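You operate a simulated robot arm through the tools that you are given. There is no shell and no other tool. Be economical: measure what you need, move in short steps, check, and stop when the job is done.

Carry out the task below with a simulated robot arm. There is one attempt and no reset: what you move stays moved.

Task
Ready the intake for the road: isolator off, depth wheel leg locked at 0 cm, shaker lever to 0.
Fine: depth lock knob out, wind the depth handwheel, knob home again.

The check looks at the end state, three seconds after you hand in, the way a careful person would. Anything else that was tipped, shoved, dropped, spilled or broken makes it a failure.

Robot
A 7-joint arm with a two-finger parallel gripper on a trunk, on a base that drives. Base frame: it is fixed to the floor where the robot stands at the start and does not move with it; the origin is under the middle of the robot, x ahead of it, y to its left, z up. Readings come in mm, rad, newtons and seconds.
With the tool pointing down near the work surface it reaches from about 100 to 800 mm from the robot's upright axis, wherever it stands. Its first joint turns from -2.007 to 2.007 rad. Places, roughly: depth handwheel [-100, -1000, 600]; depth lock knob [-100, -1000, 400]; isolator knob [600, 0, 900]; rod web [1700, -200, 500]; shaker lever [1200, 500, 400]. Payload 3.91 kg.
The tool frame sits at the grasp point between the pads (the TCP): z along the fingers, y along the line on which they close. The tips reach 30 mm beyond it. Largest opening 110 mm; finger width 20, thickness 10; the body of the gripper, 48 by 112 mm, starts 55 mm behind the TCP.
Orientation is that of the tool frame in the base frame, as a unit quaternion [w, x, y, z]. With the fingers straight down and closing along the base's y, the tool's x points along the base's -x, its y along +y and its z along -z.

Tools
- The arm moves only by the tool send_rows. Its argument "series" is a list of rows, each a list of 7 numbers: the shift along the base's x, y, z in units of 20 mm (1.0 is 20 mm), then the turn, a rotation vector about the base's x, y, z in units of 8 degrees (1.0 is 8 degrees), then the finger opening in mm, from 0 to 110. In form: [[tx, ty, tz, wx, wy, wz, hand], ...]. A call has 1 to 10 rows; each row shifts and turns the commanded pose from where the row before left it. A call with a number of a shift or a turn outside -1 to 1 is refused whole. A row lasts 0.2 s, in which the tool goes at most 50 mm and 0.15 rad; a call with a longer step from one row to the next is refused whole, and so is a gripper value outside its range. A pose out of reach is approached as far as the arm can. The call stops where the force on the tool passes 60 N (or 10 N more than at its start, if that is more) or the arm is blocked; 0.2 s more then pass. Each finger travels about 153 mm/s and halts on what it meets, pressing with about 35 N; the grip force reading is that of the motor and also rises with nothing between the fingers. The clock runs only during rows and for 0.2 s after the last one: add rows that do not move to give the fingers time. The reply holds the time, the measured pose of the TCP, the force on the tool along the base axes, the opening and the grip force, in the units named above and with some noise, with the torque about the TCP (base axes, N m) and any sound that the robot's microphone picked up.
- Cameras (640 x 400 px; columns grow to the right, rows downward): "scene" is now at [149, 112.7, 1286.7]; the picture's right is [-0.97, -0.24, 0.00], its down [-0.13, 0.53, -0.84] and it looks along [0.20, -0.81, -0.55] (base axes); focal length 242 px, centre (320, 200). "wrist" rides on the gripper at [72, 17, -103] in the tool frame; the picture's right is [-0.23, 0.97, 0.00], its down [-0.76, -0.18, -0.62] and it looks along [-0.61, -0.14, 0.78] (tool axes); focal length 222 px, centre (320, 200). There is no depth. A picture from a camera that has moved, and an enlarged one, comes with that camera's place and axes in the base frame and with its lens. The place of the scene camera against the robot may be out by one fixed shift of up to 25 mm in any direction.
- camera(camera): a new picture of that camera. No time passes.
- slide_trunk(by): slides the trunk up (or, below 0, down) by that many mm; the arm and the scene camera ride with it, the base frame stays. It gives what a move gives, with no picture.
- drive_base(legs): drives the robot by 1 to 6 legs, each [ahead, left, turn to the left] in mm, mm and rad, along the robot's own axes; the way and the turn of a leg run together, so that a leg with both is an arc; at most 1500 mm and 3.142 rad a leg. The arm and the cameras ride along, it lands a little off, and it stops where it bumps. It gives what a move gives.
- pan_tilt(pan, tilt): turns the head with the scene camera to pan (to the left, within 1.396 rad either way) and tilt (down, from -0.506 to 1.204), counted from straight ahead of the robot. It gives what a move gives.
- close_up(camera, box): a new picture of the part [left, top, right, bottom] of that camera's present view, enlarged. No time passes.
- finish_job(): hands the job in; it is judged then, once.

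Go step by step. Nothing tells you exact positions but the pictures and the camera data: compare them with the known pose of the tool, close in by small moves and look again before you grip or let go. The budget is 120 turns and 90 pictures, counting those below and the enlarged ones. Unless the task says otherwise, let go and move clear before handing in, and close with one line.

The tools are called as name(argument=value, ...) on one line, values as JSON. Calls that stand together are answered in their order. send_rows: Moves the arm, as the interface text tells. Its arguments: {"type":"object","properties":{"series":{"type":"array","items":{"type":"array","items":{"type":"number"}}}},"required":["series"]} The other tools are called the same way: slide_trunk (by) slides the trunk up or down; drive_base (legs) drives the base; pan_tilt (pan, tilt) turns the head that bears the scene camera; camera (camera) takes a picture; close_up (camera, box) takes an enlarged picture of a part of a camera's view; finish_job () hands the job in.

At the start:

```text
time_s: 0.0
eef_pos: [31.2, -554.5, 1092.1]
tcp_rot: [0.0, 0.0, 1.0, 0.0]
ft_force: [0.6, 0.2, 1.0]
moment: [-0.01, -0.02, -0.01]
finger_gap: 110.2
grasp_force: 0.1
trunk travel left (down, up): [-625.0, 365.0]
robot x, y, heading: [-2.4, -0.7, -0.002]
head pan, tilt: [-1.332, 0.579]
```

scene: 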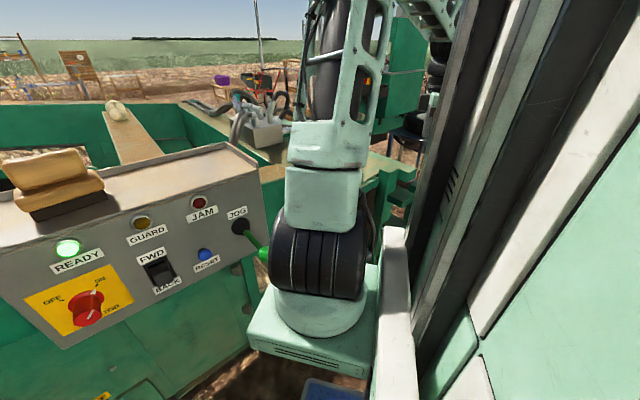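
wrist: 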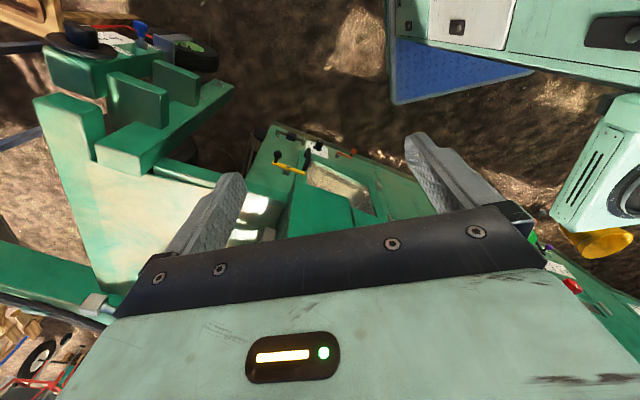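

I see a control panel with a red isolator switch at left and the machine ahead to the right; I will look around with the head first.

pan_tilt(pan=0, tilt=0.6)

camera(camera="scene")

pan_tilt(pan=-1.0, tilt=0.9)

camera(camera="scene")

```text
time_s: 1.5
eef_pos: [29.8, -555.4, 1092.5]
tcp_rot: [0.0, 0.0, 1.0, 0.001]
ft_force: [0.1, 0.2, 0.7]
moment: [0.05, 0.01, -0.01]
finger_gap: 110.0
grasp_force: 0.1
trunk travel left (down, up): [-625.0, 365.0]
robot x, y, heading: [1.6, -3.5, 0.003]
head pan, tilt: [0.0, 0.6]
```

```text
87 pictures are left
camera scene: at [216.4, 199.2, 1284.7], right [0.0, -1.0, 0.0], down [-0.56, 0.0, -0.83], along [0.83, 0.0, -0.56], focal length 242 px, centre (320, 200)
```

scene: 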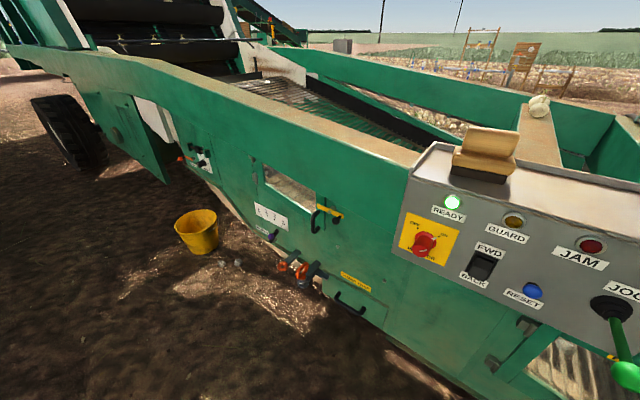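

```text
time_s: 2.8
eef_pos: [30.3, -555.0, 1091.3]
tcp_rot: [0.0, -0.001, 1.0, 0.0]
ft_force: [1.1, -0.1, -0.2]
moment: [0.0, 0.01, 0.01]
finger_gap: 109.9
grasp_force: 0.1
trunk travel left (down, up): [-625.0, 365.0]
robot x, y, heading: [-1.3, 2.8, 0.002]
head pan, tilt: [-1.0, 0.901]
```

```text
86 pictures are left
camera scene: at [168.9, 135.7, 1260.0], right [-0.84, -0.54, 0.0], down [-0.42, 0.66, -0.62], along [0.34, -0.52, -0.78], focal length 242 px, centre (320, 200)
```

scene: 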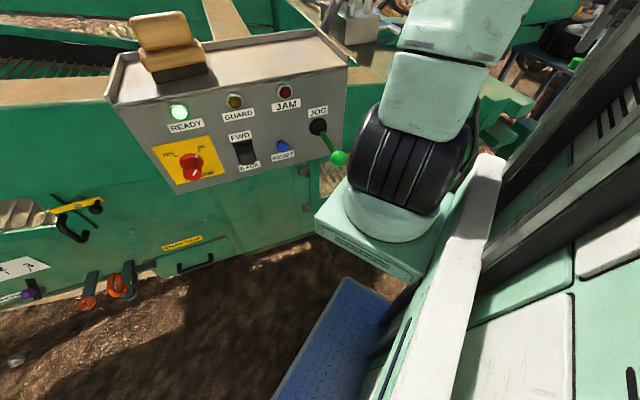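

The isolator panel is right ahead; the shaker quadrant may be further left on the side wall. I'll take close-ups.

close_up(camera="scene", box=[140, 90, 300, 190])

pan_tilt(pan=0.4, tilt=0.7)

close_up(camera="scene", box=[320, 100, 560, 250])

camera(camera="scene")

```text
4.00 times, centred on (220, 140) of scene
camera zoom: at [168.9, 135.7, 1260.0], right [-0.84, -0.54, 0.0], down [-0.42, 0.66, -0.62], along [0.34, -0.52, -0.78], focal length 969 px, centre (720, 440)
```

zoom: 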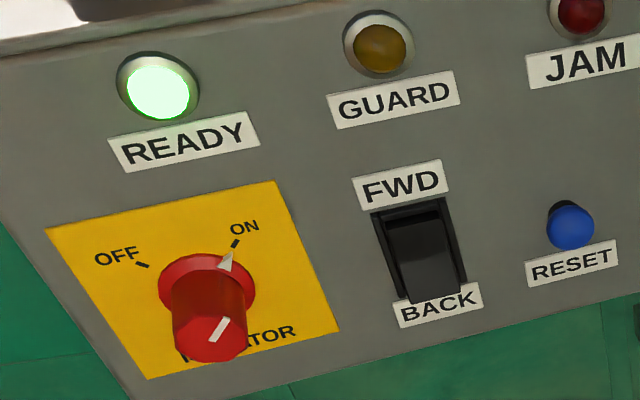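

```text
time_s: 4.3
eef_pos: [31.0, -553.7, 1089.9]
tcp_rot: [0.0, -0.001, 1.0, 0.0]
ft_force: [0.3, -0.5, 0.4]
moment: [0.01, 0.03, 0.0]
finger_gap: 110.2
grasp_force: 0.1
trunk travel left (down, up): [-625.0, 365.0]
robot x, y, heading: [-1.4, 1.4, -0.003]
head pan, tilt: [0.4, 0.7]
```

```text
2.67 times, centred on (440, 175) of scene
camera zoom: at [206.3, 232.2, 1276.1], right [0.39, -0.92, 0.0], down [-0.59, -0.25, -0.76], along [0.7, 0.3, -0.64], focal length 646 px, centre (0, 267)
```

zoom: 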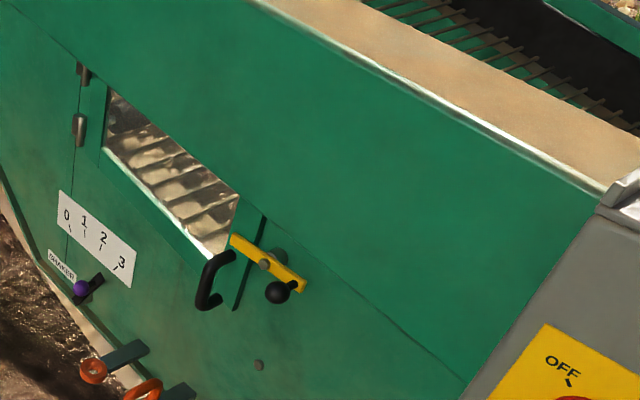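

```text
83 pictures are left
camera scene: at [206.3, 232.2, 1276.1], right [0.39, -0.92, 0.0], down [-0.59, -0.25, -0.76], along [0.7, 0.3, -0.64], focal length 242 px, centre (320, 200)
```

scene: 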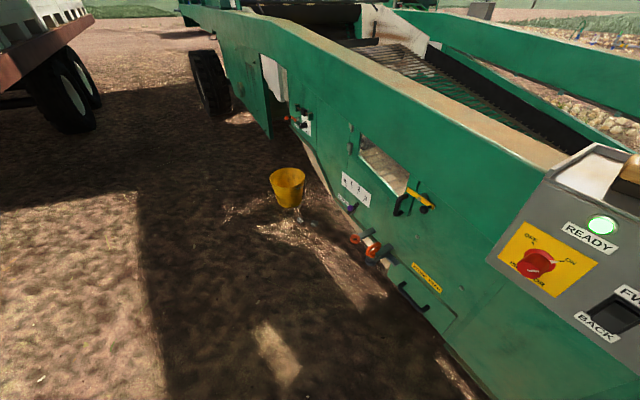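

Estimates: isolator knob about (600,-28,912), panel normal about (-0.83,0.47,0.31). I'll swing the arm toward a standoff in front of it, well above the jog lever, turning the tool level on the way.

send_rows(series=[[0.6, 1, 0, 0, 0, 0, 110], [0.6, 1, 0, 0, 0, 0, 110], [0.6, 1, 0, 0, 0, 0, 110], [0.6, 1, 0, 0, 0, 0, 110], [0.6, 1, 0, 0, 0, 0, 110], [0.6, 1, 0, 0, -0.5, 0, 110], [0.6, 1, 0, 0, -1, 0, 110], [0.6, 1, 0, 0, -1, 0, 110], [0.6, 1, 0, 0, -1, 0, 110], [0.6, 1, 0, 0, -1, 0, 110]])

send_rows(series=[[0.6, 1, 0, 0, -1, 0, 110], [0.6, 1, 0, 0, -1, 0, 110], [0.6, 1, 0, 0, -1, 0, 110], [0.6, 1, 0, 0, -1, 0, 110], [0.6, 1, 0, 0, -0.5, 0, 110], [0.6, 1, 0, 0, 0, 0, 110], [0.6, 1, 0, 0, 0, -1, 110], [0.6, 1, 0, 0, 0, -1, 110], [0.6, 1, 0, 0, 0, -1, 110], [0.6, 1, 0, 0, 0, -0.7, 110]])

camera(camera="wrist")

```text
time_s: 6.7
eef_pos: [174.0, -370.2, 1086.2]
tcp_rot: [0.292, -0.044, 0.955, 0.017]
ft_force: [-0.5, 0.0, 1.1]
moment: [-0.01, -0.02, -0.01]
finger_gap: 109.8
grasp_force: 0.0
trunk travel left (down, up): [-625.0, 365.0]
robot x, y, heading: [0.9, 1.3, 0.003]
head pan, tilt: [0.4, 0.7]
stopped in row 10: the arm was blocked; the commanded pose is now the measured one
```

```text
time_s: 7.7
eef_pos: [241.6, -301.7, 1083.2]
tcp_rot: [0.511, -0.118, 0.849, 0.056]
ft_force: [0.3, 0.3, -0.6]
moment: [0.0, 0.01, 0.02]
finger_gap: 110.0
grasp_force: 0.0
trunk travel left (down, up): [-625.0, 365.0]
robot x, y, heading: [-2.5, 0.5, -0.002]
head pan, tilt: [0.4, 0.7]
stopped in row 4: the arm was blocked; the commanded pose is now the measured one
```

```text
82 pictures are left
camera wrist: at [115.7, -318.7, 1068.3], right [-0.15, 0.97, 0.18], down [-0.14, -0.2, 0.97], along [0.98, 0.12, 0.17], focal length 222 px, centre (320, 200)
```

wrist: 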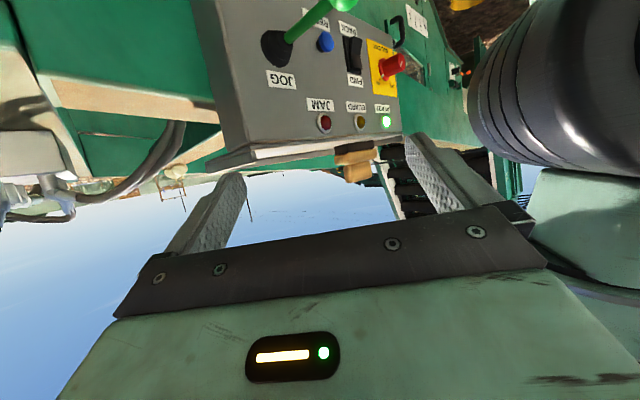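

The arm got held up with no contact force, likely a joint limit or slow wrist; I'll look at the arm with the head camera.

pan_tilt(pan=-0.6, tilt=0.6)

camera(camera="scene")

```text
time_s: 8.9
eef_pos: [241.6, -301.7, 1084.4]
tcp_rot: [0.513, -0.116, 0.848, 0.058]
ft_force: [-0.4, 0.8, 0.9]
moment: [-0.01, 0.03, -0.01]
finger_gap: 110.2
grasp_force: 0.1
trunk travel left (down, up): [-625.0, 365.0]
robot x, y, heading: [3.2, 2.8, 0.002]
head pan, tilt: [-0.6, 0.6]
```

```text
81 pictures are left
camera scene: at [208.7, 144.3, 1283.3], right [-0.56, -0.83, 0.0], down [-0.47, 0.32, -0.82], along [0.68, -0.46, -0.57], focal length 242 px, centre (320, 200)
```

scene: 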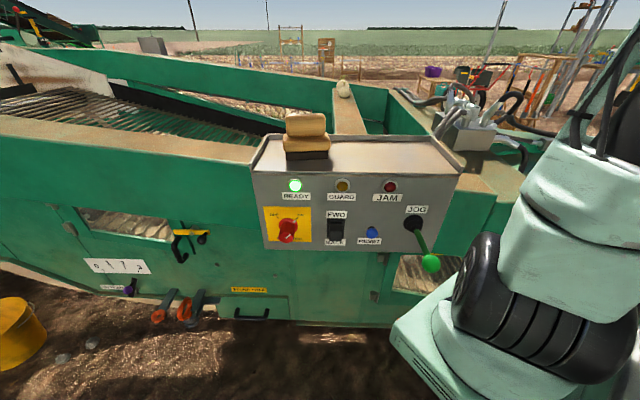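

The arm is too folded to point outward so close in. I'd rather stand farther back and square to the panel, so I check the free space at the left and behind.

pan_tilt(pan=1.39, tilt=0.7)

camera(camera="scene")

pan_tilt(pan=-1.39, tilt=0.7)

camera(camera="scene")

```text
time_s: 10.8
eef_pos: [241.9, -301.6, 1085.0]
tcp_rot: [0.513, -0.115, 0.849, 0.057]
ft_force: [0.8, 0.2, 1.0]
moment: [0.03, -0.03, 0.01]
finger_gap: 110.0
grasp_force: 0.1
trunk travel left (down, up): [-625.0, 365.0]
robot x, y, heading: [2.0, -2.2, -0.001]
head pan, tilt: [1.389, 0.7]
```

```text
80 pictures are left
camera scene: at [151.1, 277.8, 1276.3], right [0.98, -0.18, -0.01], down [-0.12, -0.63, -0.77], along [0.13, 0.76, -0.64], focal length 242 px, centre (320, 200)
```

scene: 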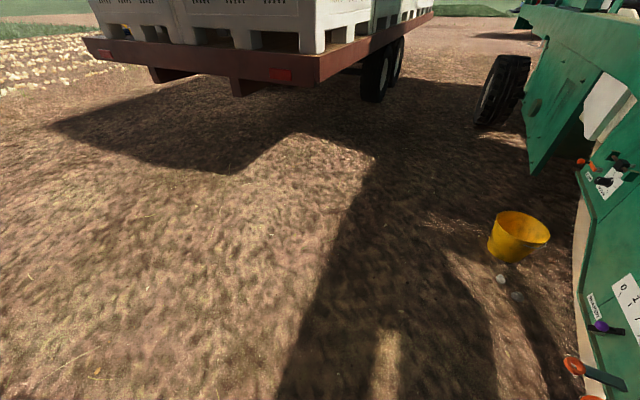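

```text
time_s: 13.3
eef_pos: [241.0, -302.6, 1085.8]
tcp_rot: [0.512, -0.117, 0.849, 0.058]
ft_force: [-0.1, -0.2, -0.5]
moment: [0.01, 0.0, 0.01]
finger_gap: 110.0
grasp_force: 0.0
trunk travel left (down, up): [-625.0, 365.0]
robot x, y, heading: [1.2, -0.4, -0.0]
head pan, tilt: [-1.389, 0.7]
```

```text
79 pictures are left
camera scene: at [150.8, 110.7, 1275.8], right [-0.98, -0.18, 0.01], down [-0.12, 0.64, -0.76], along [0.13, -0.75, -0.65], focal length 242 px, centre (320, 200)
```

scene: 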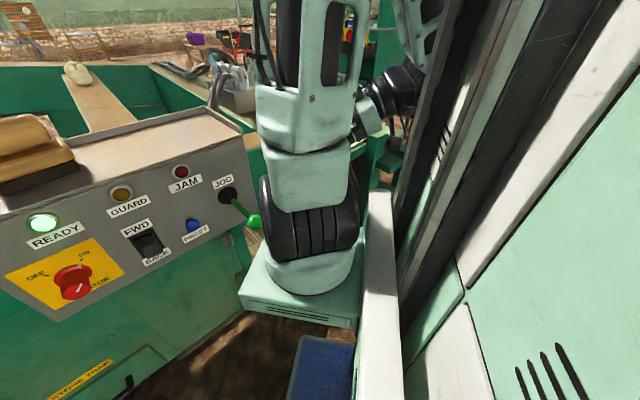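

Left side is open ground. I'll shift left, turn to face the panel squarely and back off slightly.

drive_base(legs=[[0, 400, 0], [0, 0, -0.5], [-100, 0, 0]])

pan_tilt(pan=-0.3, tilt=0.5)

camera(camera="scene")

```text
time_s: 18.0
eef_pos: [-23.0, 69.6, 1084.8]
tcp_rot: [0.51, 0.103, 0.85, -0.074]
ft_force: [-0.3, -0.4, -0.3]
moment: [0.0, 0.03, 0.0]
finger_gap: 109.9
grasp_force: 0.0
trunk travel left (down, up): [-625.0, 365.0]
robot x, y, heading: [-81.4, 454.5, -0.511]
head pan, tilt: [-1.389, 0.7]
```

```text
time_s: 19.3
eef_pos: [-20.9, 70.8, 1085.1]
tcp_rot: [0.512, 0.099, 0.85, -0.072]
ft_force: [-0.7, -0.4, 0.1]
moment: [-0.01, 0.0, 0.01]
finger_gap: 109.9
grasp_force: 0.0
trunk travel left (down, up): [-625.0, 365.0]
robot x, y, heading: [-87.7, 450.4, -0.514]
head pan, tilt: [-0.3, 0.499]
```

```text
78 pictures are left
camera scene: at [192.3, 482.4, 1293.2], right [-0.73, -0.69, 0.0], down [-0.33, 0.35, -0.88], along [0.6, -0.64, -0.48], focal length 242 px, centre (320, 200)
```

scene: 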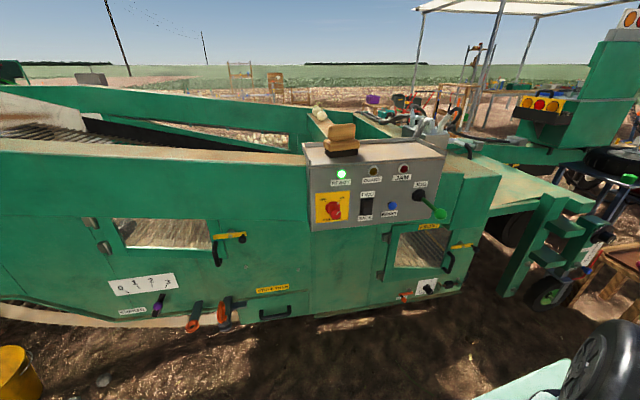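

Good view; the refined knob estimate is about (600,-18,913). Now I extend the arm toward the standoff and turn it to face along the panel normal.

send_rows(series=[[1, 0, -0.2, 0, 0, 0, 110], [1, 0, -0.2, 0, 0, 0, 110], [1, 0, -0.2, 0, 0, 0, 110], [1, 0, -0.2, 0, 0, 0, 110], [1, 0, -0.2, 0, 0, 0, 110], [1, 0, -0.2, 0, 0, 0, 110], [1, 0, -0.2, 0, 0, 0, 110], [1, 0, -0.2, 0, 0, 0, 110], [1, 0, -0.2, 0, 0, 0, 110], [1, 0, -0.2, 0, 0, 0, 110]])

send_rows(series=[[1, 0, -0.3, 0, 0, 0, 110], [1, 0, -0.3, 0, 0, 0, 110], [1, 0, -0.3, -0.1, -0.3, -0.5, 110], [1, 0, -0.3, -0.1, -0.3, -0.5, 110], [1, 0, -0.3, -0.1, -0.3, -0.5, 110], [1, 0, -0.3, 0, -0.26, -0.4, 110], [1, 0, -0.3, 0, 0, 0, 110], [1, 0, -0.3, 0, 0, 0, 110]])

camera(camera="wrist")

```text
time_s: 21.5
eef_pos: [89.3, 3.5, 1116.6]
tcp_rot: [0.512, 0.101, 0.85, -0.076]
ft_force: [0.4, 0.1, 0.0]
moment: [0.01, -0.01, -0.01]
finger_gap: 110.0
grasp_force: 0.0
out of reach, approached as far as the arm can: row 2, 3, 4, 5, 6, 7, 8, 9, 10
trunk travel left (down, up): [-625.0, 365.0]
robot x, y, heading: [-83.5, 453.4, -0.513]
head pan, tilt: [-0.3, 0.499]
```

```text
time_s: 23.3
eef_pos: [214.8, -93.0, 1144.2]
tcp_rot: [0.565, 0.209, 0.783, -0.153]
ft_force: [0.1, -0.5, 0.6]
moment: [-0.01, 0.01, -0.01]
finger_gap: 110.1
grasp_force: 0.1
out of reach, approached as far as the arm can: row 1, 2, 3, 4, 5, 6, 7, 8
trunk travel left (down, up): [-625.0, 365.0]
robot x, y, heading: [-83.8, 451.4, -0.51]
head pan, tilt: [-0.3, 0.499]
```

```text
77 pictures are left
camera wrist: at [119.0, -18.1, 1107.7], right [0.55, 0.81, 0.21], down [-0.39, 0.03, 0.92], along [0.74, -0.59, 0.33], focal length 222 px, centre (320, 200)
```

wrist: 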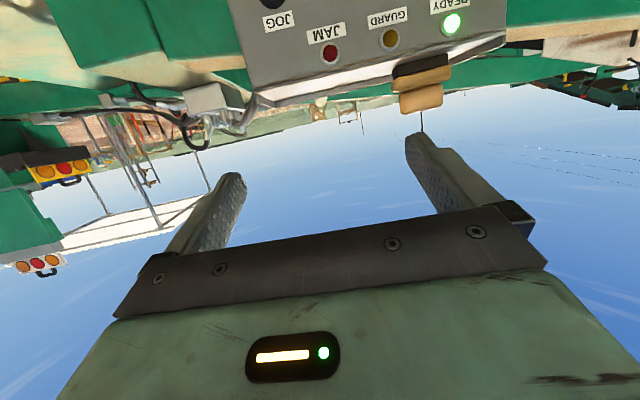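

The arm says out of reach there, which is odd; I'll look at its posture.

pan_tilt(pan=-0.9, tilt=0.3)

camera(camera="scene")

```text
time_s: 24.3
eef_pos: [214.8, -92.8, 1144.1]
tcp_rot: [0.565, 0.209, 0.783, -0.154]
ft_force: [-0.8, 1.0, 0.0]
moment: [-0.03, 0.0, -0.01]
finger_gap: 110.0
grasp_force: 0.0
trunk travel left (down, up): [-625.0, 365.0]
robot x, y, heading: [-82.6, 454.8, -0.513]
head pan, tilt: [-0.901, 0.3]
```

```text
76 pictures are left
camera scene: at [141.7, 462.0, 1312.2], right [-0.99, -0.16, 0.0], down [-0.05, 0.29, -0.96], along [0.15, -0.94, -0.3], focal length 242 px, centre (320, 200)
```

scene: 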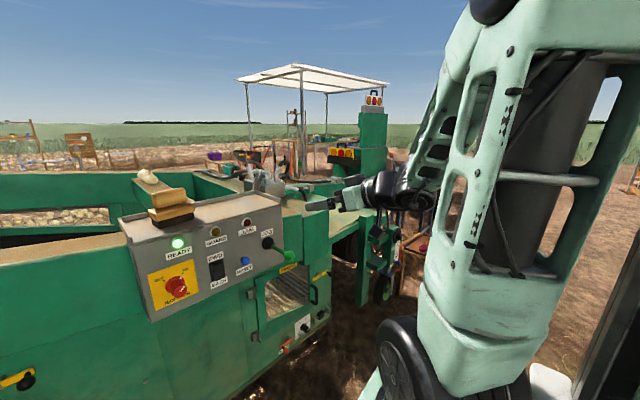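

Posture looks fine but the wrist roll is probably at its limit. I'll roll the tool 45° toward its starting roll relation and see whether reach improves.

send_rows(series=[[0, 0, 0, -0.775, 0.438, 0.293, 110], [0, 0, 0, -0.775, 0.438, 0.293, 110], [0, 0, 0, -0.775, 0.438, 0.293, 110], [0, 0, 0, -0.775, 0.438, 0.293, 110], [0, 0, 0, -0.775, 0.438, 0.293, 110], [0, 0, 0, -0.775, 0.438, 0.293, 110]])

```text
time_s: 25.7
eef_pos: [214.0, -88.8, 1161.1]
tcp_rot: [0.499, -0.052, 0.796, -0.338]
ft_force: [0.5, 0.1, 0.3]
moment: [0.01, 0.04, -0.05]
finger_gap: 110.2
grasp_force: 0.0
out of reach, approached as far as the arm can: row 5, 6
trunk travel left (down, up): [-625.0, 365.0]
robot x, y, heading: [-81.8, 451.7, -0.514]
head pan, tilt: [-0.901, 0.3]
```

send_rows(series=[[1, -0.5, 0, 0, 0, 0, 110], [1, -0.5, 0, 0, 0, 0, 110]])

send_rows(series=[[0, 0, -1, 0, 0, 0, 110], [0, 0, -1, 0, 0, 0, 110], [0, 0, -1, 0, 0, 0, 110]])

send_rows(series=[[0.3, 0.95, 0, 0, 0, 0, 110], [0.3, 0.95, 0, 0, 0, 0, 110], [0.3, 0.95, 0, 0, 0, 0, 110]])

```text
time_s: 26.3
eef_pos: [254.1, -109.2, 1160.4]
tcp_rot: [0.5, -0.049, 0.796, -0.338]
ft_force: [-0.4, -0.4, -0.9]
moment: [-0.02, -0.01, 0.01]
finger_gap: 110.0
grasp_force: 0.0
trunk travel left (down, up): [-625.0, 365.0]
robot x, y, heading: [-81.8, 450.1, -0.517]
head pan, tilt: [-0.901, 0.3]
```

```text
time_s: 27.1
eef_pos: [253.6, -107.9, 1161.4]
tcp_rot: [0.499, -0.05, 0.796, -0.338]
ft_force: [0.4, -0.3, -0.4]
moment: [0.0, 0.02, -0.01]
finger_gap: 109.9
grasp_force: 0.0
out of reach, approached as far as the arm can: row 1, 2, 3
trunk travel left (down, up): [-625.0, 365.0]
robot x, y, heading: [-83.0, 450.5, -0.517]
head pan, tilt: [-0.901, 0.3]
```

```text
time_s: 27.9
eef_pos: [275.1, -69.8, 1176.2]
tcp_rot: [0.499, -0.051, 0.797, -0.336]
ft_force: [-0.6, -0.2, -0.2]
moment: [0.04, 0.01, -0.01]
finger_gap: 110.1
grasp_force: 0.1
out of reach, approached as far as the arm can: row 2, 3
trunk travel left (down, up): [-625.0, 365.0]
robot x, y, heading: [-85.2, 452.2, -0.518]
head pan, tilt: [-0.901, 0.3]
```

Lowering is what runs out of range (wrist pitch), so the right remedy is lowering the trunk while keeping this posture. TCP is ~340 mm off the panel, so sliding is safe.

slide_trunk(by=-300)

send_rows(series=[[0.3, 0.95, 0, 0, 0, 0, 110], [0.3, 0.95, 0, 0, 0, 0, 110], [0.3, 0.95, 0.5, 0, 0, 0, 110], [0.6, 0.6, 0.5, 0, 0, 0, 110]])

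camera(camera="wrist")

```text
time_s: 30.9
eef_pos: [274.5, -68.7, 876.1]
tcp_rot: [0.5, -0.051, 0.796, -0.337]
ft_force: [-0.2, 0.5, 0.4]
moment: [-0.01, 0.05, -0.02]
finger_gap: 110.3
grasp_force: 0.2
trunk travel left (down, up): [-325.0, 665.0]
robot x, y, heading: [-85.8, 452.8, -0.514]
head pan, tilt: [-0.901, 0.3]
```

```text
time_s: 31.9
eef_pos: [321.0, -45.6, 881.0]
tcp_rot: [0.499, -0.05, 0.797, -0.337]
ft_force: [-0.1, -0.6, -0.4]
moment: [-0.04, -0.03, 0.01]
finger_gap: 109.8
grasp_force: 0.1
out of reach, approached as far as the arm can: row 1, 2, 3, 4
trunk travel left (down, up): [-325.0, 665.0]
robot x, y, heading: [-87.0, 452.6, -0.516]
head pan, tilt: [-0.901, 0.3]
```

```text
75 pictures are left
camera wrist: at [203.0, -12.6, 845.5], right [0.36, 0.84, -0.4], down [-0.18, 0.48, 0.86], along [0.91, -0.24, 0.33], focal length 222 px, centre (320, 200)
```

wrist: 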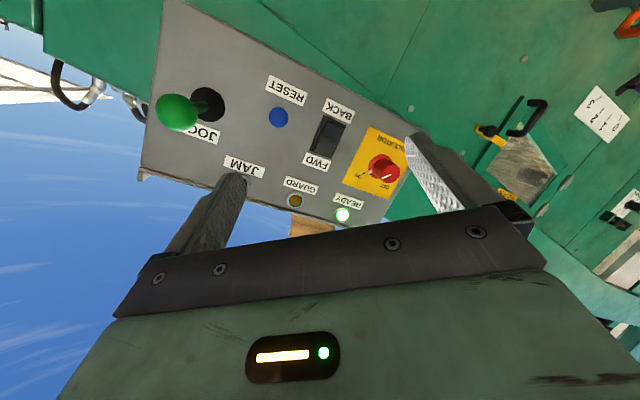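

Strafing left with the arm is limited too, so the arm's internal posture is bad. I'll reset it: point the tool down, roll it back to its start relation, then re-pitch from there.

send_rows(series=[[0, 0, 0, 0.491, 0.871, 0, 110], [0, 0, 0, 0.491, 0.871, 0, 110], [0, 0, 0, 0.491, 0.871, 0, 110], [0, 0, 0, 0.491, 0.871, 0, 110], [0, 0, 0, 0.491, 0.871, 0, 110], [0, 0, 0, 0.491, 0.871, 0, 110], [0, 0, 0, 0.491, 0.871, 0, 110], [0, 0, 0, 0.491, 0.871, 0, 110], [0, 0, 0, 0.491, 0.871, 0, 110]])

send_rows(series=[[0, 0, 0, 0, 0, 1, 110], [0, 0, 0, 0, 0, 1, 110], [0, 0, 0, 0, 0, 1, 110], [0, 0, 0, 0, 0, 1, 110], [0, 0, 0, 0, 0, 1, 110]])

camera(camera="scene")

```text
time_s: 33.9
eef_pos: [319.0, -45.3, 882.8]
tcp_rot: [0.009, -0.069, 0.997, -0.017]
ft_force: [-0.8, 1.1, -0.2]
moment: [-0.03, 0.04, -0.02]
finger_gap: 110.0
grasp_force: 0.1
trunk travel left (down, up): [-325.0, 665.0]
robot x, y, heading: [-88.0, 449.6, -0.512]
head pan, tilt: [-0.901, 0.3]
```

```text
time_s: 35.1
eef_pos: [319.6, -48.5, 881.6]
tcp_rot: [0.016, -0.408, 0.913, -0.011]
ft_force: [0.6, -0.3, -1.2]
moment: [0.02, 0.01, 0.01]
finger_gap: 110.1
grasp_force: 0.2
trunk travel left (down, up): [-325.0, 665.0]
robot x, y, heading: [-81.5, 450.9, -0.516]
head pan, tilt: [-0.901, 0.3]
```

```text
74 pictures are left
camera scene: at [141.7, 462.0, 1012.2], right [-0.99, -0.15, 0.0], down [-0.05, 0.29, -0.96], along [0.15, -0.94, -0.3], focal length 242 px, centre (320, 200)
```

scene: 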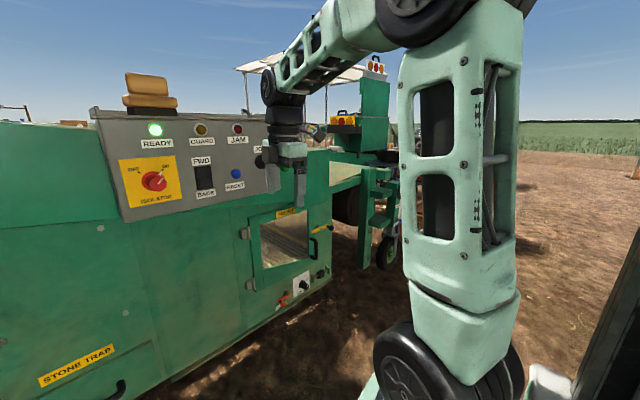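

The posture is now clean (elbow up, tool down). I'll lower the trunk so the forearm can come level, then move the hand left and up to the knob axis.

slide_trunk(by=-150)

send_rows(series=[[0.3, 0.7, 1, 0, 0, 0, 110], [0.3, 0.7, 1, 0, 0, 0, 110], [0.3, 0.7, 1, 0, 0, 0, 110], [0.3, 0.7, 1, 0, 0, 0, 110], [0.3, 0.7, 1, 0, 0, 0, 110], [0.3, 0.7, 1, 0, 0, 0, 110], [0.3, 0.7, 1, 0, 0, 0, 110], [0.3, 0.7, 1, 0, 0, 0, 110], [0.3, 0.3, 1, 0, 0, 0, 110], [0.3, 0.3, 1, 0, 0, 0, 110]])

send_rows(series=[[0, 0, 0.6, -0.491, -0.871, 0, 110], [0, 0, 0.6, -0.491, -0.871, 0, 110], [0, 0, 0.5, -0.491, -0.871, 0, 110], [0, 0, 0.5, -0.491, -0.871, 0, 110], [0, 0, 0.3, -0.491, -0.871, 0, 110], [0, 0, 0, -0.491, -0.871, 0, 110], [0, 0, 0, -0.491, -0.871, 0, 110], [0, 0, 0, -0.491, -0.871, 0, 110], [0, 0, 0, -0.491, -0.871, 0, 110]])

camera(camera="wrist")

```text
time_s: 36.9
eef_pos: [319.3, -48.1, 730.9]
tcp_rot: [0.016, -0.406, 0.914, -0.012]
ft_force: [-0.9, -0.8, -0.1]
moment: [0.03, 0.0, 0.03]
finger_gap: 109.9
grasp_force: 0.1
trunk travel left (down, up): [-175.0, 815.0]
robot x, y, heading: [-86.8, 450.8, -0.512]
head pan, tilt: [-0.901, 0.3]
```

```text
time_s: 39.0
eef_pos: [378.7, 76.4, 932.8]
tcp_rot: [0.016, -0.406, 0.913, -0.013]
ft_force: [1.1, -0.3, 0.8]
moment: [0.0, -0.03, 0.04]
finger_gap: 110.1
grasp_force: 0.1
trunk travel left (down, up): [-175.0, 815.0]
robot x, y, heading: [-82.8, 453.6, -0.517]
head pan, tilt: [-0.901, 0.3]
```

```text
time_s: 41.0
eef_pos: [461.2, -6.8, 929.0]
tcp_rot: [0.363, -0.327, 0.727, -0.482]
ft_force: [0.6, 0.2, 0.4]
moment: [0.01, -0.02, 0.03]
finger_gap: 109.9
grasp_force: 0.1
out of reach, approached as far as the arm can: row 6, 7, 8
trunk travel left (down, up): [-175.0, 815.0]
robot x, y, heading: [-82.2, 452.7, -0.512]
head pan, tilt: [-0.901, 0.3]
```

```text
73 pictures are left
camera wrist: at [333.7, -13.9, 925.8], right [0.0, 0.5, -0.87], down [-0.11, 0.86, 0.5], along [0.99, 0.09, 0.05], focal length 222 px, centre (320, 200)
```

wrist: 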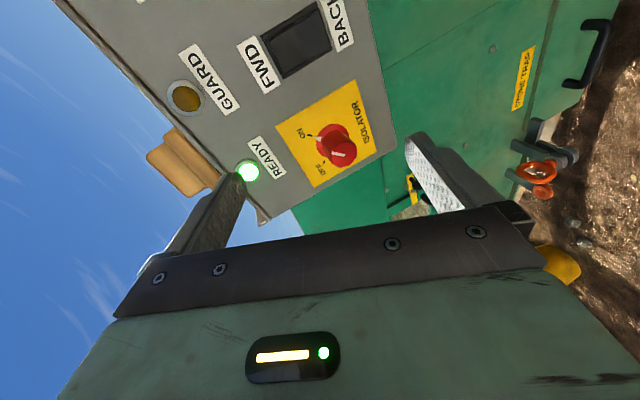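

Orientation is right (tool along panel normal) but needs more extension; the knob is ~125 mm ahead and ~60 mm left. I'll shift the base back and left, then recheck with the wrist camera.

drive_base(legs=[[-80, 60, 0]])

send_rows(series=[[0.6, -0.3, 0, 0, 0, 0, 110], [0.6, -0.3, 0, 0, 0, 0, 110], [0.6, -0.3, 0, 0, 0, 0, 110], [0, 0, 0, 0, 0, 0, 110]])

camera(camera="wrist")

```text
time_s: 42.2
eef_pos: [421.4, 86.2, 929.8]
tcp_rot: [0.363, -0.327, 0.728, -0.481]
ft_force: [0.0, -0.3, -0.5]
moment: [0.01, 0.01, 0.0]
finger_gap: 109.7
grasp_force: 0.1
trunk travel left (down, up): [-175.0, 815.0]
robot x, y, heading: [-122.4, 543.1, -0.515]
head pan, tilt: [-0.901, 0.3]
```

```text
time_s: 43.2
eef_pos: [457.0, 68.2, 928.3]
tcp_rot: [0.362, -0.327, 0.727, -0.482]
ft_force: [-0.5, -0.2, 0.3]
moment: [0.0, 0.0, 0.0]
finger_gap: 109.8
grasp_force: 0.0
trunk travel left (down, up): [-175.0, 815.0]
robot x, y, heading: [-119.4, 545.6, -0.516]
head pan, tilt: [-0.901, 0.3]
```

```text
72 pictures are left
camera wrist: at [329.9, 61.3, 926.0], right [0.0, 0.5, -0.87], down [-0.1, 0.86, 0.5], along [0.99, 0.09, 0.05], focal length 222 px, centre (320, 200)
```

wrist: 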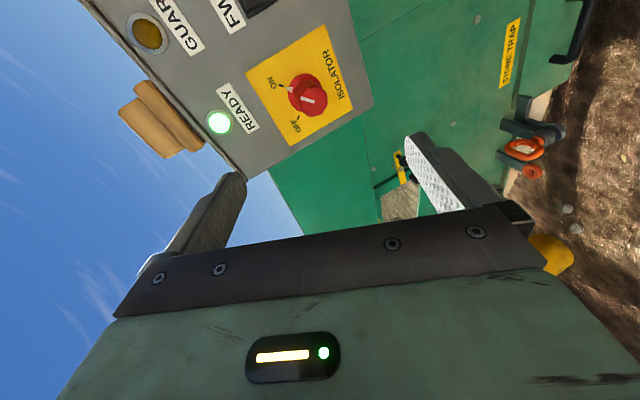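

Wrist triangulation puts the knob's front face at about (601,-24,887) (scene camera reads ~25 mm high). I'll zoom to see knob length and pointer.

close_up(camera="wrist", box=[230, 30, 390, 130])

```text
4.00 times, centred on (310, 80) of wrist
camera zoom: at [329.9, 61.3, 926.0], right [0.0, 0.5, -0.87], down [-0.1, 0.86, 0.5], along [0.99, 0.09, 0.05], focal length 888 px, centre (360, 680)
```

zoom: 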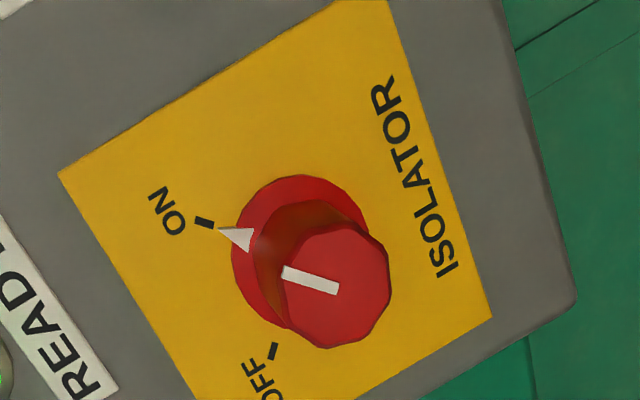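

The tilt of the panel is still uncertain, so I'll shift the wrist camera left until the knob's face and flange look concentric, which gives the axis directly.

send_rows(series=[[-0.3, 0.9, -0.5, 0, 0, 0, 110], [-0.3, 0.9, -0.5, 0, 0, 0, 110], [-0.3, 0.9, 0, 0, 0, 0, 110], [-0.3, 0.9, 0, 0, 0, 0, 110], [0, 0, 0, 0, 0, 0, 110]])

close_up(camera="wrist", box=[210, 0, 370, 100])

```text
time_s: 44.4
eef_pos: [435.1, 141.4, 908.3]
tcp_rot: [0.363, -0.328, 0.727, -0.482]
ft_force: [1.0, 0.1, 0.8]
moment: [0.0, 0.0, 0.0]
finger_gap: 109.9
grasp_force: 0.0
trunk travel left (down, up): [-175.0, 815.0]
robot x, y, heading: [-123.6, 546.4, -0.518]
head pan, tilt: [-0.901, 0.3]
```

```text
4.00 times, centred on (290, 50) of wrist
camera zoom: at [306.7, 134.0, 905.7], right [0.0, 0.5, -0.87], down [-0.1, 0.86, 0.5], along [0.99, 0.09, 0.05], focal length 888 px, centre (440, 800)
```

zoom: 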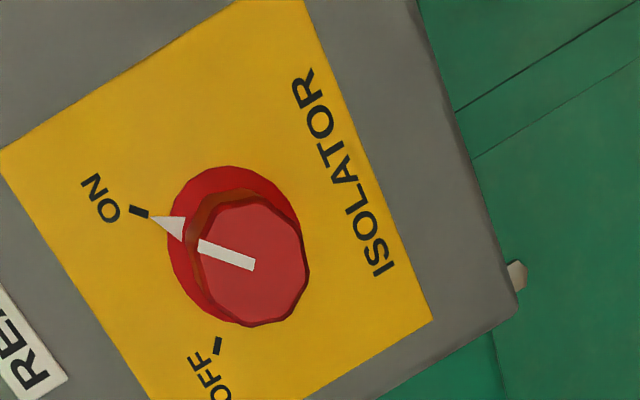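

Knob front is at about (608,-20,886) and its axis is nearly horizontal, pointing (-0.855,0.515,0.05). ON to OFF is about 90° counter-clockwise seen from the front, so I pre-roll -45° and move in front of the knob.

send_rows(series=[[0.5, -0.6, 0, -0.39, -0.69, -0.125, 110], [0.5, -0.6, 0, -0.39, -0.69, -0.125, 110], [0.5, -0.6, -0.1, 0.8, -0.48, -0.047, 110], [0.5, -0.6, -0.1, 0.8, -0.48, -0.047, 110], [0.5, -0.6, -0.1, 0.8, -0.48, -0.047, 110], [0.5, -0.6, -0.1, 0.8, -0.48, -0.047, 110], [0.5, -0.6, -0.1, 0.8, -0.48, -0.047, 110], [0.5, -0.6, -0.1, 0.8, -0.48, -0.047, 110], [0, 0, 0, 0, 0, 0, 110]])

camera(camera="wrist")

```text
time_s: 46.4
eef_pos: [513.4, 43.9, 897.8]
tcp_rot: [0.588, -0.01, 0.725, -0.359]
ft_force: [0.0, -0.4, -0.1]
moment: [0.03, 0.02, 0.01]
finger_gap: 109.8
grasp_force: 0.0
trunk travel left (down, up): [-175.0, 815.0]
robot x, y, heading: [-119.2, 542.7, -0.515]
head pan, tilt: [-0.901, 0.3]
```

```text
69 pictures are left
camera wrist: at [409.2, 76.7, 832.3], right [0.47, 0.82, -0.33], down [-0.37, 0.52, 0.77], along [0.8, -0.24, 0.55], focal length 222 px, centre (320, 200)
```

wrist: 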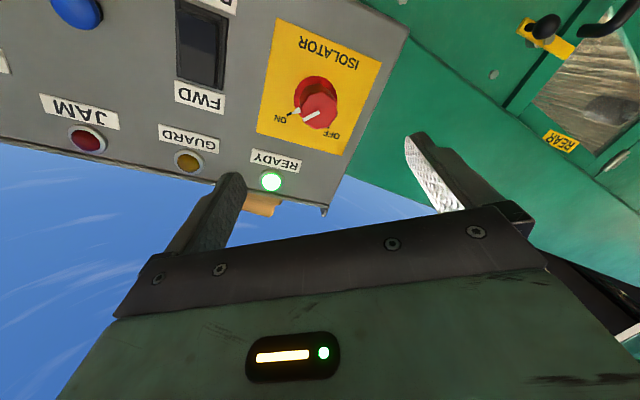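

Consistent: knob at (608,-20,885). Closing in to 40 mm in front of it.

send_rows(series=[[0.75, -0.54, -0.13, 0, 0, 0, 110], [0.75, -0.54, -0.13, 0, 0, 0, 110], [0.75, -0.54, -0.13, 0, 0, 0, 110], [0.75, -0.54, -0.13, 0, 0, 0, 110], [0, 0, 0, 0, 0, 0, 110]])

camera(camera="wrist")

```text
time_s: 47.6
eef_pos: [574.6, 0.8, 887.4]
tcp_rot: [0.588, -0.01, 0.725, -0.359]
ft_force: [-0.4, -0.3, 0.4]
moment: [-0.01, 0.02, 0.0]
finger_gap: 109.8
grasp_force: 0.0
trunk travel left (down, up): [-175.0, 815.0]
robot x, y, heading: [-120.3, 545.5, -0.515]
head pan, tilt: [-0.901, 0.3]
```

```text
68 pictures are left
camera wrist: at [469.2, 33.6, 822.2], right [0.47, 0.82, -0.33], down [-0.37, 0.52, 0.77], along [0.8, -0.24, 0.55], focal length 222 px, centre (320, 200)
```

wrist: 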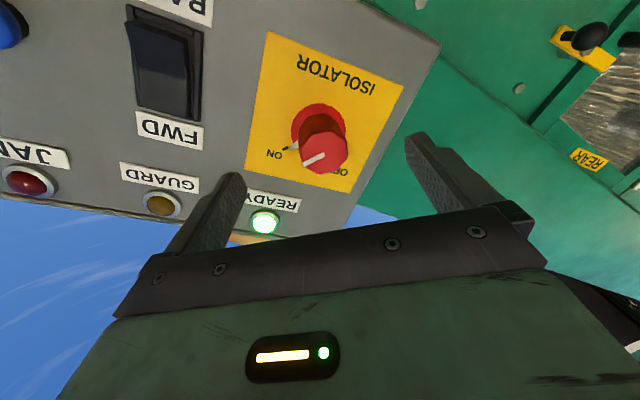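

Fingertips' midpoint and knob face coincide. Advancing ~36 mm and closing.

send_rows(series=[[0.51, -0.31, -0.03, 0, 0, 0, 110], [0.51, -0.31, -0.03, 0, 0, 0, 110], [0.51, -0.31, -0.03, 0, 0, 0, 110], [0, 0, 0, 0, 0, 0, 70], [0, 0, 0, 0, 0, 0, 50]])

camera(camera="wrist")

```text
time_s: 48.8
eef_pos: [604.8, -17.3, 885.3]
tcp_rot: [0.587, -0.011, 0.725, -0.36]
ft_force: [-1.1, 0.5, -0.3]
moment: [-0.01, 0.0, 0.03]
finger_gap: 50.3
grasp_force: 0.0
trunk travel left (down, up): [-175.0, 815.0]
robot x, y, heading: [-120.7, 545.0, -0.514]
head pan, tilt: [-0.901, 0.3]
```

```text
67 pictures are left
camera wrist: at [500.0, 15.6, 821.0], right [0.47, 0.82, -0.33], down [-0.37, 0.52, 0.77], along [0.8, -0.24, 0.55], focal length 222 px, centre (320, 200)
```

wrist: 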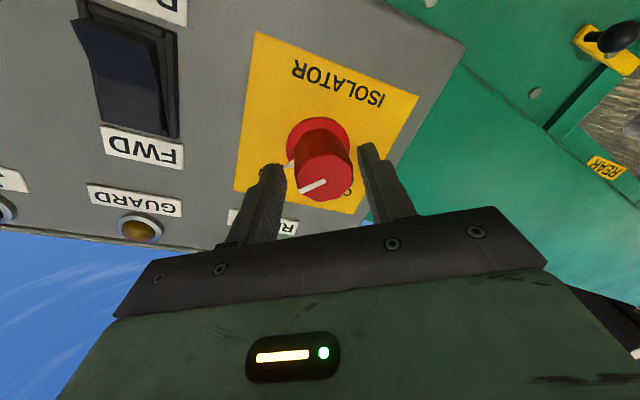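

Knob sits centred between fingers. Close on it.

send_rows(series=[[0, 0, 0, 0, 0, 0, 30], [0, 0, 0, 0, 0, 0, 20], [0, 0, 0, 0, 0, 0, 20]])

```text
time_s: 49.6
eef_pos: [604.5, -16.2, 883.2]
tcp_rot: [0.587, -0.01, 0.725, -0.359]
ft_force: [-0.9, 9.0, -8.4]
moment: [-0.32, -0.38, -0.38]
finger_gap: 38.6
grasp_force: 45.1
trunk travel left (down, up): [-175.0, 815.0]
robot x, y, heading: [-121.4, 547.9, -0.513]
head pan, tilt: [-0.901, 0.3]
```

Gripped at 38.6 mm. Turn counter-clockwise in two stages.

send_rows(series=[[0, 0, 0, -0.857, 0.513, 0.05, 20], [0, 0, 0, -0.857, 0.513, 0.05, 20], [0, 0, 0, -0.857, 0.513, 0.05, 20], [0, 0, 0, -0.857, 0.513, 0.05, 20], [0, 0, 0, -0.857, 0.513, 0.05, 20]])

camera(camera="wrist")

```text
time_s: 50.8
eef_pos: [605.1, -17.7, 885.5]
tcp_rot: [0.428, -0.259, 0.677, -0.539]
ft_force: [1.8, 9.3, -7.7]
moment: [-0.06, -0.07, -0.98]
finger_gap: 38.2
grasp_force: 45.2
trunk travel left (down, up): [-175.0, 815.0]
robot x, y, heading: [-122.4, 544.4, -0.512]
head pan, tilt: [-0.901, 0.3]
```

```text
66 pictures are left
camera wrist: at [481.4, -18.9, 853.3], right [0.22, 0.46, -0.86], down [-0.17, 0.89, 0.43], along [0.96, 0.05, 0.28], focal length 222 px, centre (320, 200)
```

wrist: 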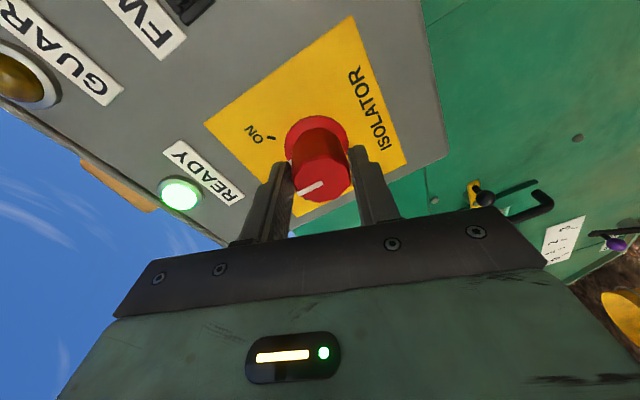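

The knob follows the fingers. Continuing the remaining ~50°.

send_rows(series=[[0, 0, 0, -0.857, 0.513, 0.05, 20], [0, 0, 0, -0.857, 0.513, 0.05, 20], [0, 0, 0, -0.857, 0.513, 0.05, 20], [0, 0, 0, -0.857, 0.513, 0.05, 20], [0, 0, 0, -0.857, 0.513, 0.05, 20], [0, 0, 0, -0.857, 0.513, 0.05, 20], [0, 0, 0, 0, 0, 0, 20]])

camera(camera="wrist")

```text
time_s: 52.4
eef_pos: [604.8, -17.2, 888.1]
tcp_rot: [-0.172, 0.51, -0.514, 0.668]
ft_force: [10.7, 1.1, 15.4]
moment: [0.68, -0.08, 0.07]
finger_gap: 36.7
grasp_force: 45.7
trunk travel left (down, up): [-175.0, 815.0]
robot x, y, heading: [-122.1, 542.1, -0.521]
head pan, tilt: [-0.901, 0.3]
```

```text
65 pictures are left
camera wrist: at [480.2, -26.4, 914.7], right [-0.19, -0.23, -0.95], down [-0.16, 0.97, -0.2], along [0.97, 0.12, -0.22], focal length 222 px, centre (320, 200)
```

wrist: 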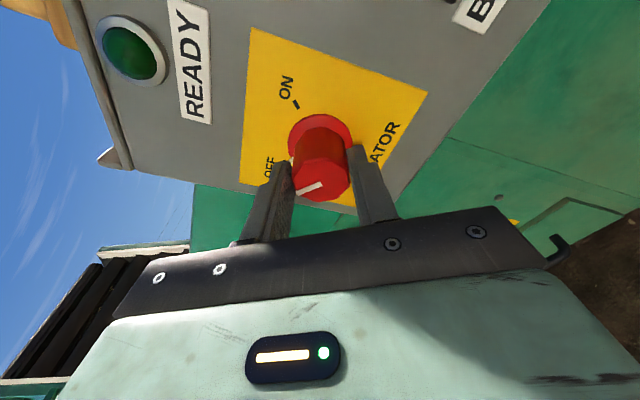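

READY lamp went dark. Release and back off, then check the pointer.

send_rows(series=[[0, 0, 0, 0, 0, 0, 60], [0, 0, 0, 0, 0, 0, 70], [-0.85, 0.51, 0.05, 0, 0, 0, 80], [-0.85, 0.51, 0.05, 0, 0, 0, 80], [-0.85, 0.51, 0.05, 0, 0, 0, 80], [-0.85, 0.51, 0.05, 0, 0, 0, 80], [-0.85, 0.51, 0.05, 0, 0, 0, 80]])

camera(camera="wrist")

```text
time_s: 54.0
eef_pos: [519.4, 33.3, 889.8]
tcp_rot: [-0.171, 0.511, -0.515, 0.666]
ft_force: [0.3, 0.4, 0.2]
moment: [0.0, 0.01, 0.02]
finger_gap: 80.1
grasp_force: 0.0
trunk travel left (down, up): [-175.0, 815.0]
robot x, y, heading: [-119.8, 546.4, -0.517]
head pan, tilt: [-0.901, 0.3]
```

```text
64 pictures are left
camera wrist: at [394.5, 24.4, 916.8], right [-0.2, -0.23, -0.95], down [-0.16, 0.97, -0.2], along [0.97, 0.11, -0.23], focal length 222 px, centre (320, 200)
```

wrist: 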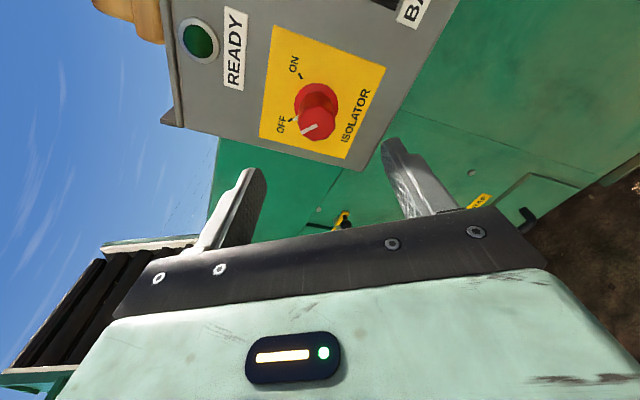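

Isolator reads OFF. Next the shaker lever: look at it with the head camera from here.

pan_tilt(pan=0.5, tilt=0.4)

camera(camera="scene")

```text
time_s: 55.5
eef_pos: [519.1, 32.8, 889.1]
tcp_rot: [-0.171, 0.511, -0.516, 0.666]
ft_force: [0.3, 0.3, 0.7]
moment: [0.03, 0.01, 0.0]
finger_gap: 80.2
grasp_force: 0.0
trunk travel left (down, up): [-175.0, 815.0]
robot x, y, heading: [-123.9, 541.0, -0.52]
head pan, tilt: [0.499, 0.4]
```

```text
63 pictures are left
camera scene: at [180.9, 646.0, 853.0], right [-0.02, -1.0, 0.0], down [-0.39, 0.01, -0.92], along [0.92, -0.02, -0.39], focal length 242 px, centre (320, 200)
```

scene: 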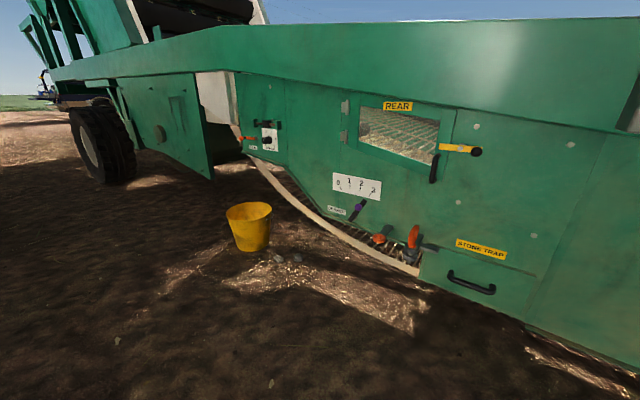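

close_up(camera="scene", box=[310, 155, 470, 255])

```text
4.00 times, centred on (390, 205) of scene
camera zoom: at [180.9, 646.0, 853.0], right [-0.02, -1.0, 0.0], down [-0.39, 0.01, -0.92], along [0.92, -0.02, -0.39], focal length 969 px, centre (40, 180)
```

zoom: 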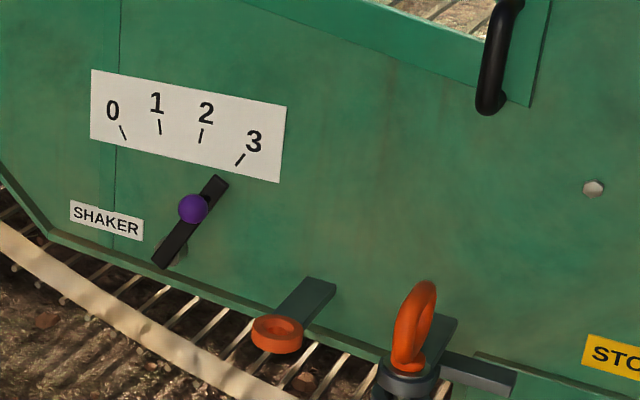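

The lever bar points at 3 and has a purple ball, at about (1140,454,394); it must swing counter-clockwise to 0. I'll strafe left then go forward in front of it.

drive_base(legs=[[-40, 0, 0], [0, 697, 0], [160, 0, 0]])

camera(camera="wrist")

pan_tilt(pan=0.0, tilt=0.6)

camera(camera="scene")

```text
time_s: 60.8
eef_pos: [965.3, 575.0, 889.8]
tcp_rot: [-0.171, 0.51, -0.515, 0.667]
ft_force: [0.2, -0.9, -0.1]
moment: [0.0, 0.03, 0.0]
finger_gap: 80.0
grasp_force: 0.1
trunk travel left (down, up): [-175.0, 815.0]
robot x, y, heading: [323.9, 1086.2, -0.516]
head pan, tilt: [0.499, 0.4]
```

```text
61 pictures are left
camera wrist: at [841.6, 566.2, 917.1], right [-0.2, -0.23, -0.95], down [-0.16, 0.97, -0.2], along [0.97, 0.11, -0.23], focal length 222 px, centre (320, 200)
```

wrist: 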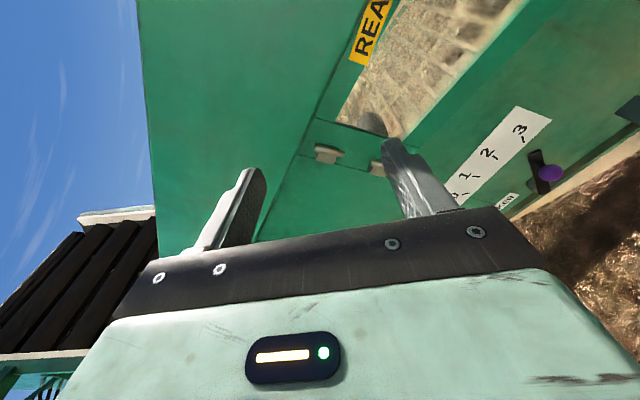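

```text
time_s: 61.8
eef_pos: [966.6, 574.9, 889.9]
tcp_rot: [-0.17, 0.511, -0.516, 0.667]
ft_force: [1.1, -0.2, 0.0]
moment: [0.02, 0.02, -0.03]
finger_gap: 80.1
grasp_force: 0.0
trunk travel left (down, up): [-175.0, 815.0]
robot x, y, heading: [324.2, 1086.6, -0.516]
head pan, tilt: [0.0, 0.6]
```

```text
60 pictures are left
camera scene: at [612.2, 1146.1, 834.7], right [-0.49, -0.87, 0.0], down [-0.49, 0.28, -0.83], along [0.72, -0.41, -0.56], focal length 242 px, centre (320, 200)
```

scene: 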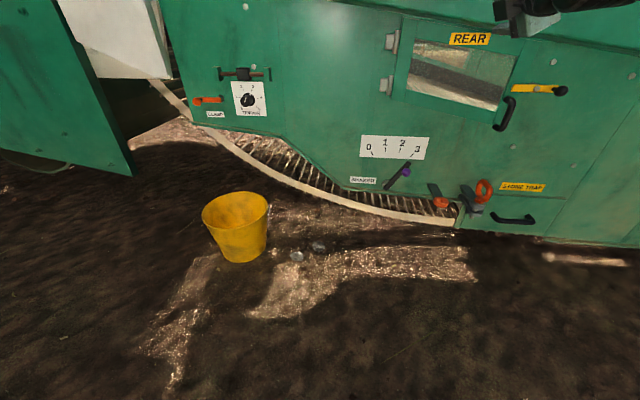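

Ball refined to about (1172,451,390). I'll lower the trunk fully, pitch the tool ~45° down and roll it so the fingers close sideways along the wall.

slide_trunk(by=-170)

send_rows(series=[[0, 0, 0, 0.491, 0.871, 0, 80], [0, 0, 0, 0.491, 0.871, 0, 80], [0, 0, 0, 0.491, 0.871, 0, 80], [0, 0, -0.5, 0.491, 0.871, 0, 80], [0, 0, -0.5, 0.491, 0.871, 0, 80], [0, 0, -1, 0, 0, 0, 80], [0, 0, -1, 0, 0, 0, 80], [0, 0, -1, 0, 0, 0, 80]])

send_rows(series=[[0, 0, -0.7, -0.62, 0.37, 0.69, 80], [0, 0, -0.7, -0.62, 0.37, 0.69, 80], [0, 0, -0.7, -0.62, 0.37, 0.69, 80], [0, 0, -0.7, -0.62, 0.37, 0.69, 80], [0, 0, -0.7, -0.62, 0.37, 0.69, 80], [0, 0, -0.7, -0.62, 0.37, 0.69, 80], [0, 0, 0, 0, 0, 0, 80]])

camera(camera="wrist")

```text
time_s: 63.7
eef_pos: [966.6, 576.0, 719.8]
tcp_rot: [-0.171, 0.51, -0.516, 0.666]
ft_force: [0.2, -0.7, 0.2]
moment: [0.02, 0.05, 0.01]
finger_gap: 79.8
grasp_force: 0.1
trunk travel left (down, up): [-5.0, 985.0]
robot x, y, heading: [323.8, 1088.2, -0.512]
head pan, tilt: [0.0, 0.6]
```

```text
time_s: 65.5
eef_pos: [965.4, 576.9, 639.4]
tcp_rot: [-0.097, 0.641, -0.641, 0.411]
ft_force: [0.0, -0.1, -0.2]
moment: [-0.06, -0.01, -0.01]
finger_gap: 80.3
grasp_force: 0.0
out of reach, approached as far as the arm can: row 2
trunk travel left (down, up): [-5.0, 985.0]
robot x, y, heading: [325.2, 1081.7, -0.515]
head pan, tilt: [0.0, 0.6]
```

```text
time_s: 67.1
eef_pos: [966.0, 574.9, 553.9]
tcp_rot: [0.055, 0.852, -0.316, 0.414]
ft_force: [0.4, 0.7, 0.0]
moment: [0.0, -0.01, 0.01]
finger_gap: 80.1
grasp_force: 0.1
trunk travel left (down, up): [-5.0, 985.0]
robot x, y, heading: [323.2, 1092.3, -0.516]
head pan, tilt: [0.0, 0.6]
```

```text
59 pictures are left
camera wrist: at [919.4, 561.9, 672.3], right [-0.67, -0.66, -0.33], down [-0.66, 0.74, -0.13], along [0.33, 0.13, -0.94], focal length 222 px, centre (320, 200)
```

wrist: 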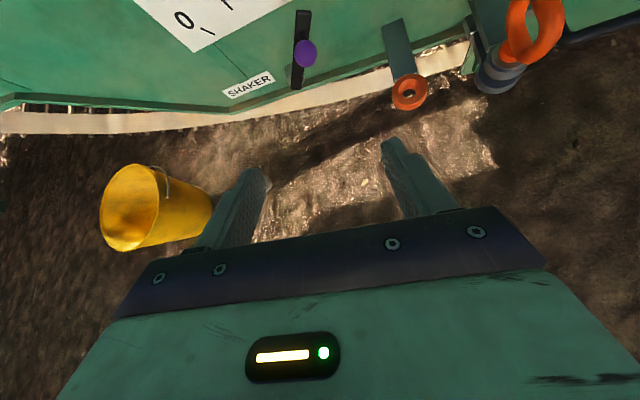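

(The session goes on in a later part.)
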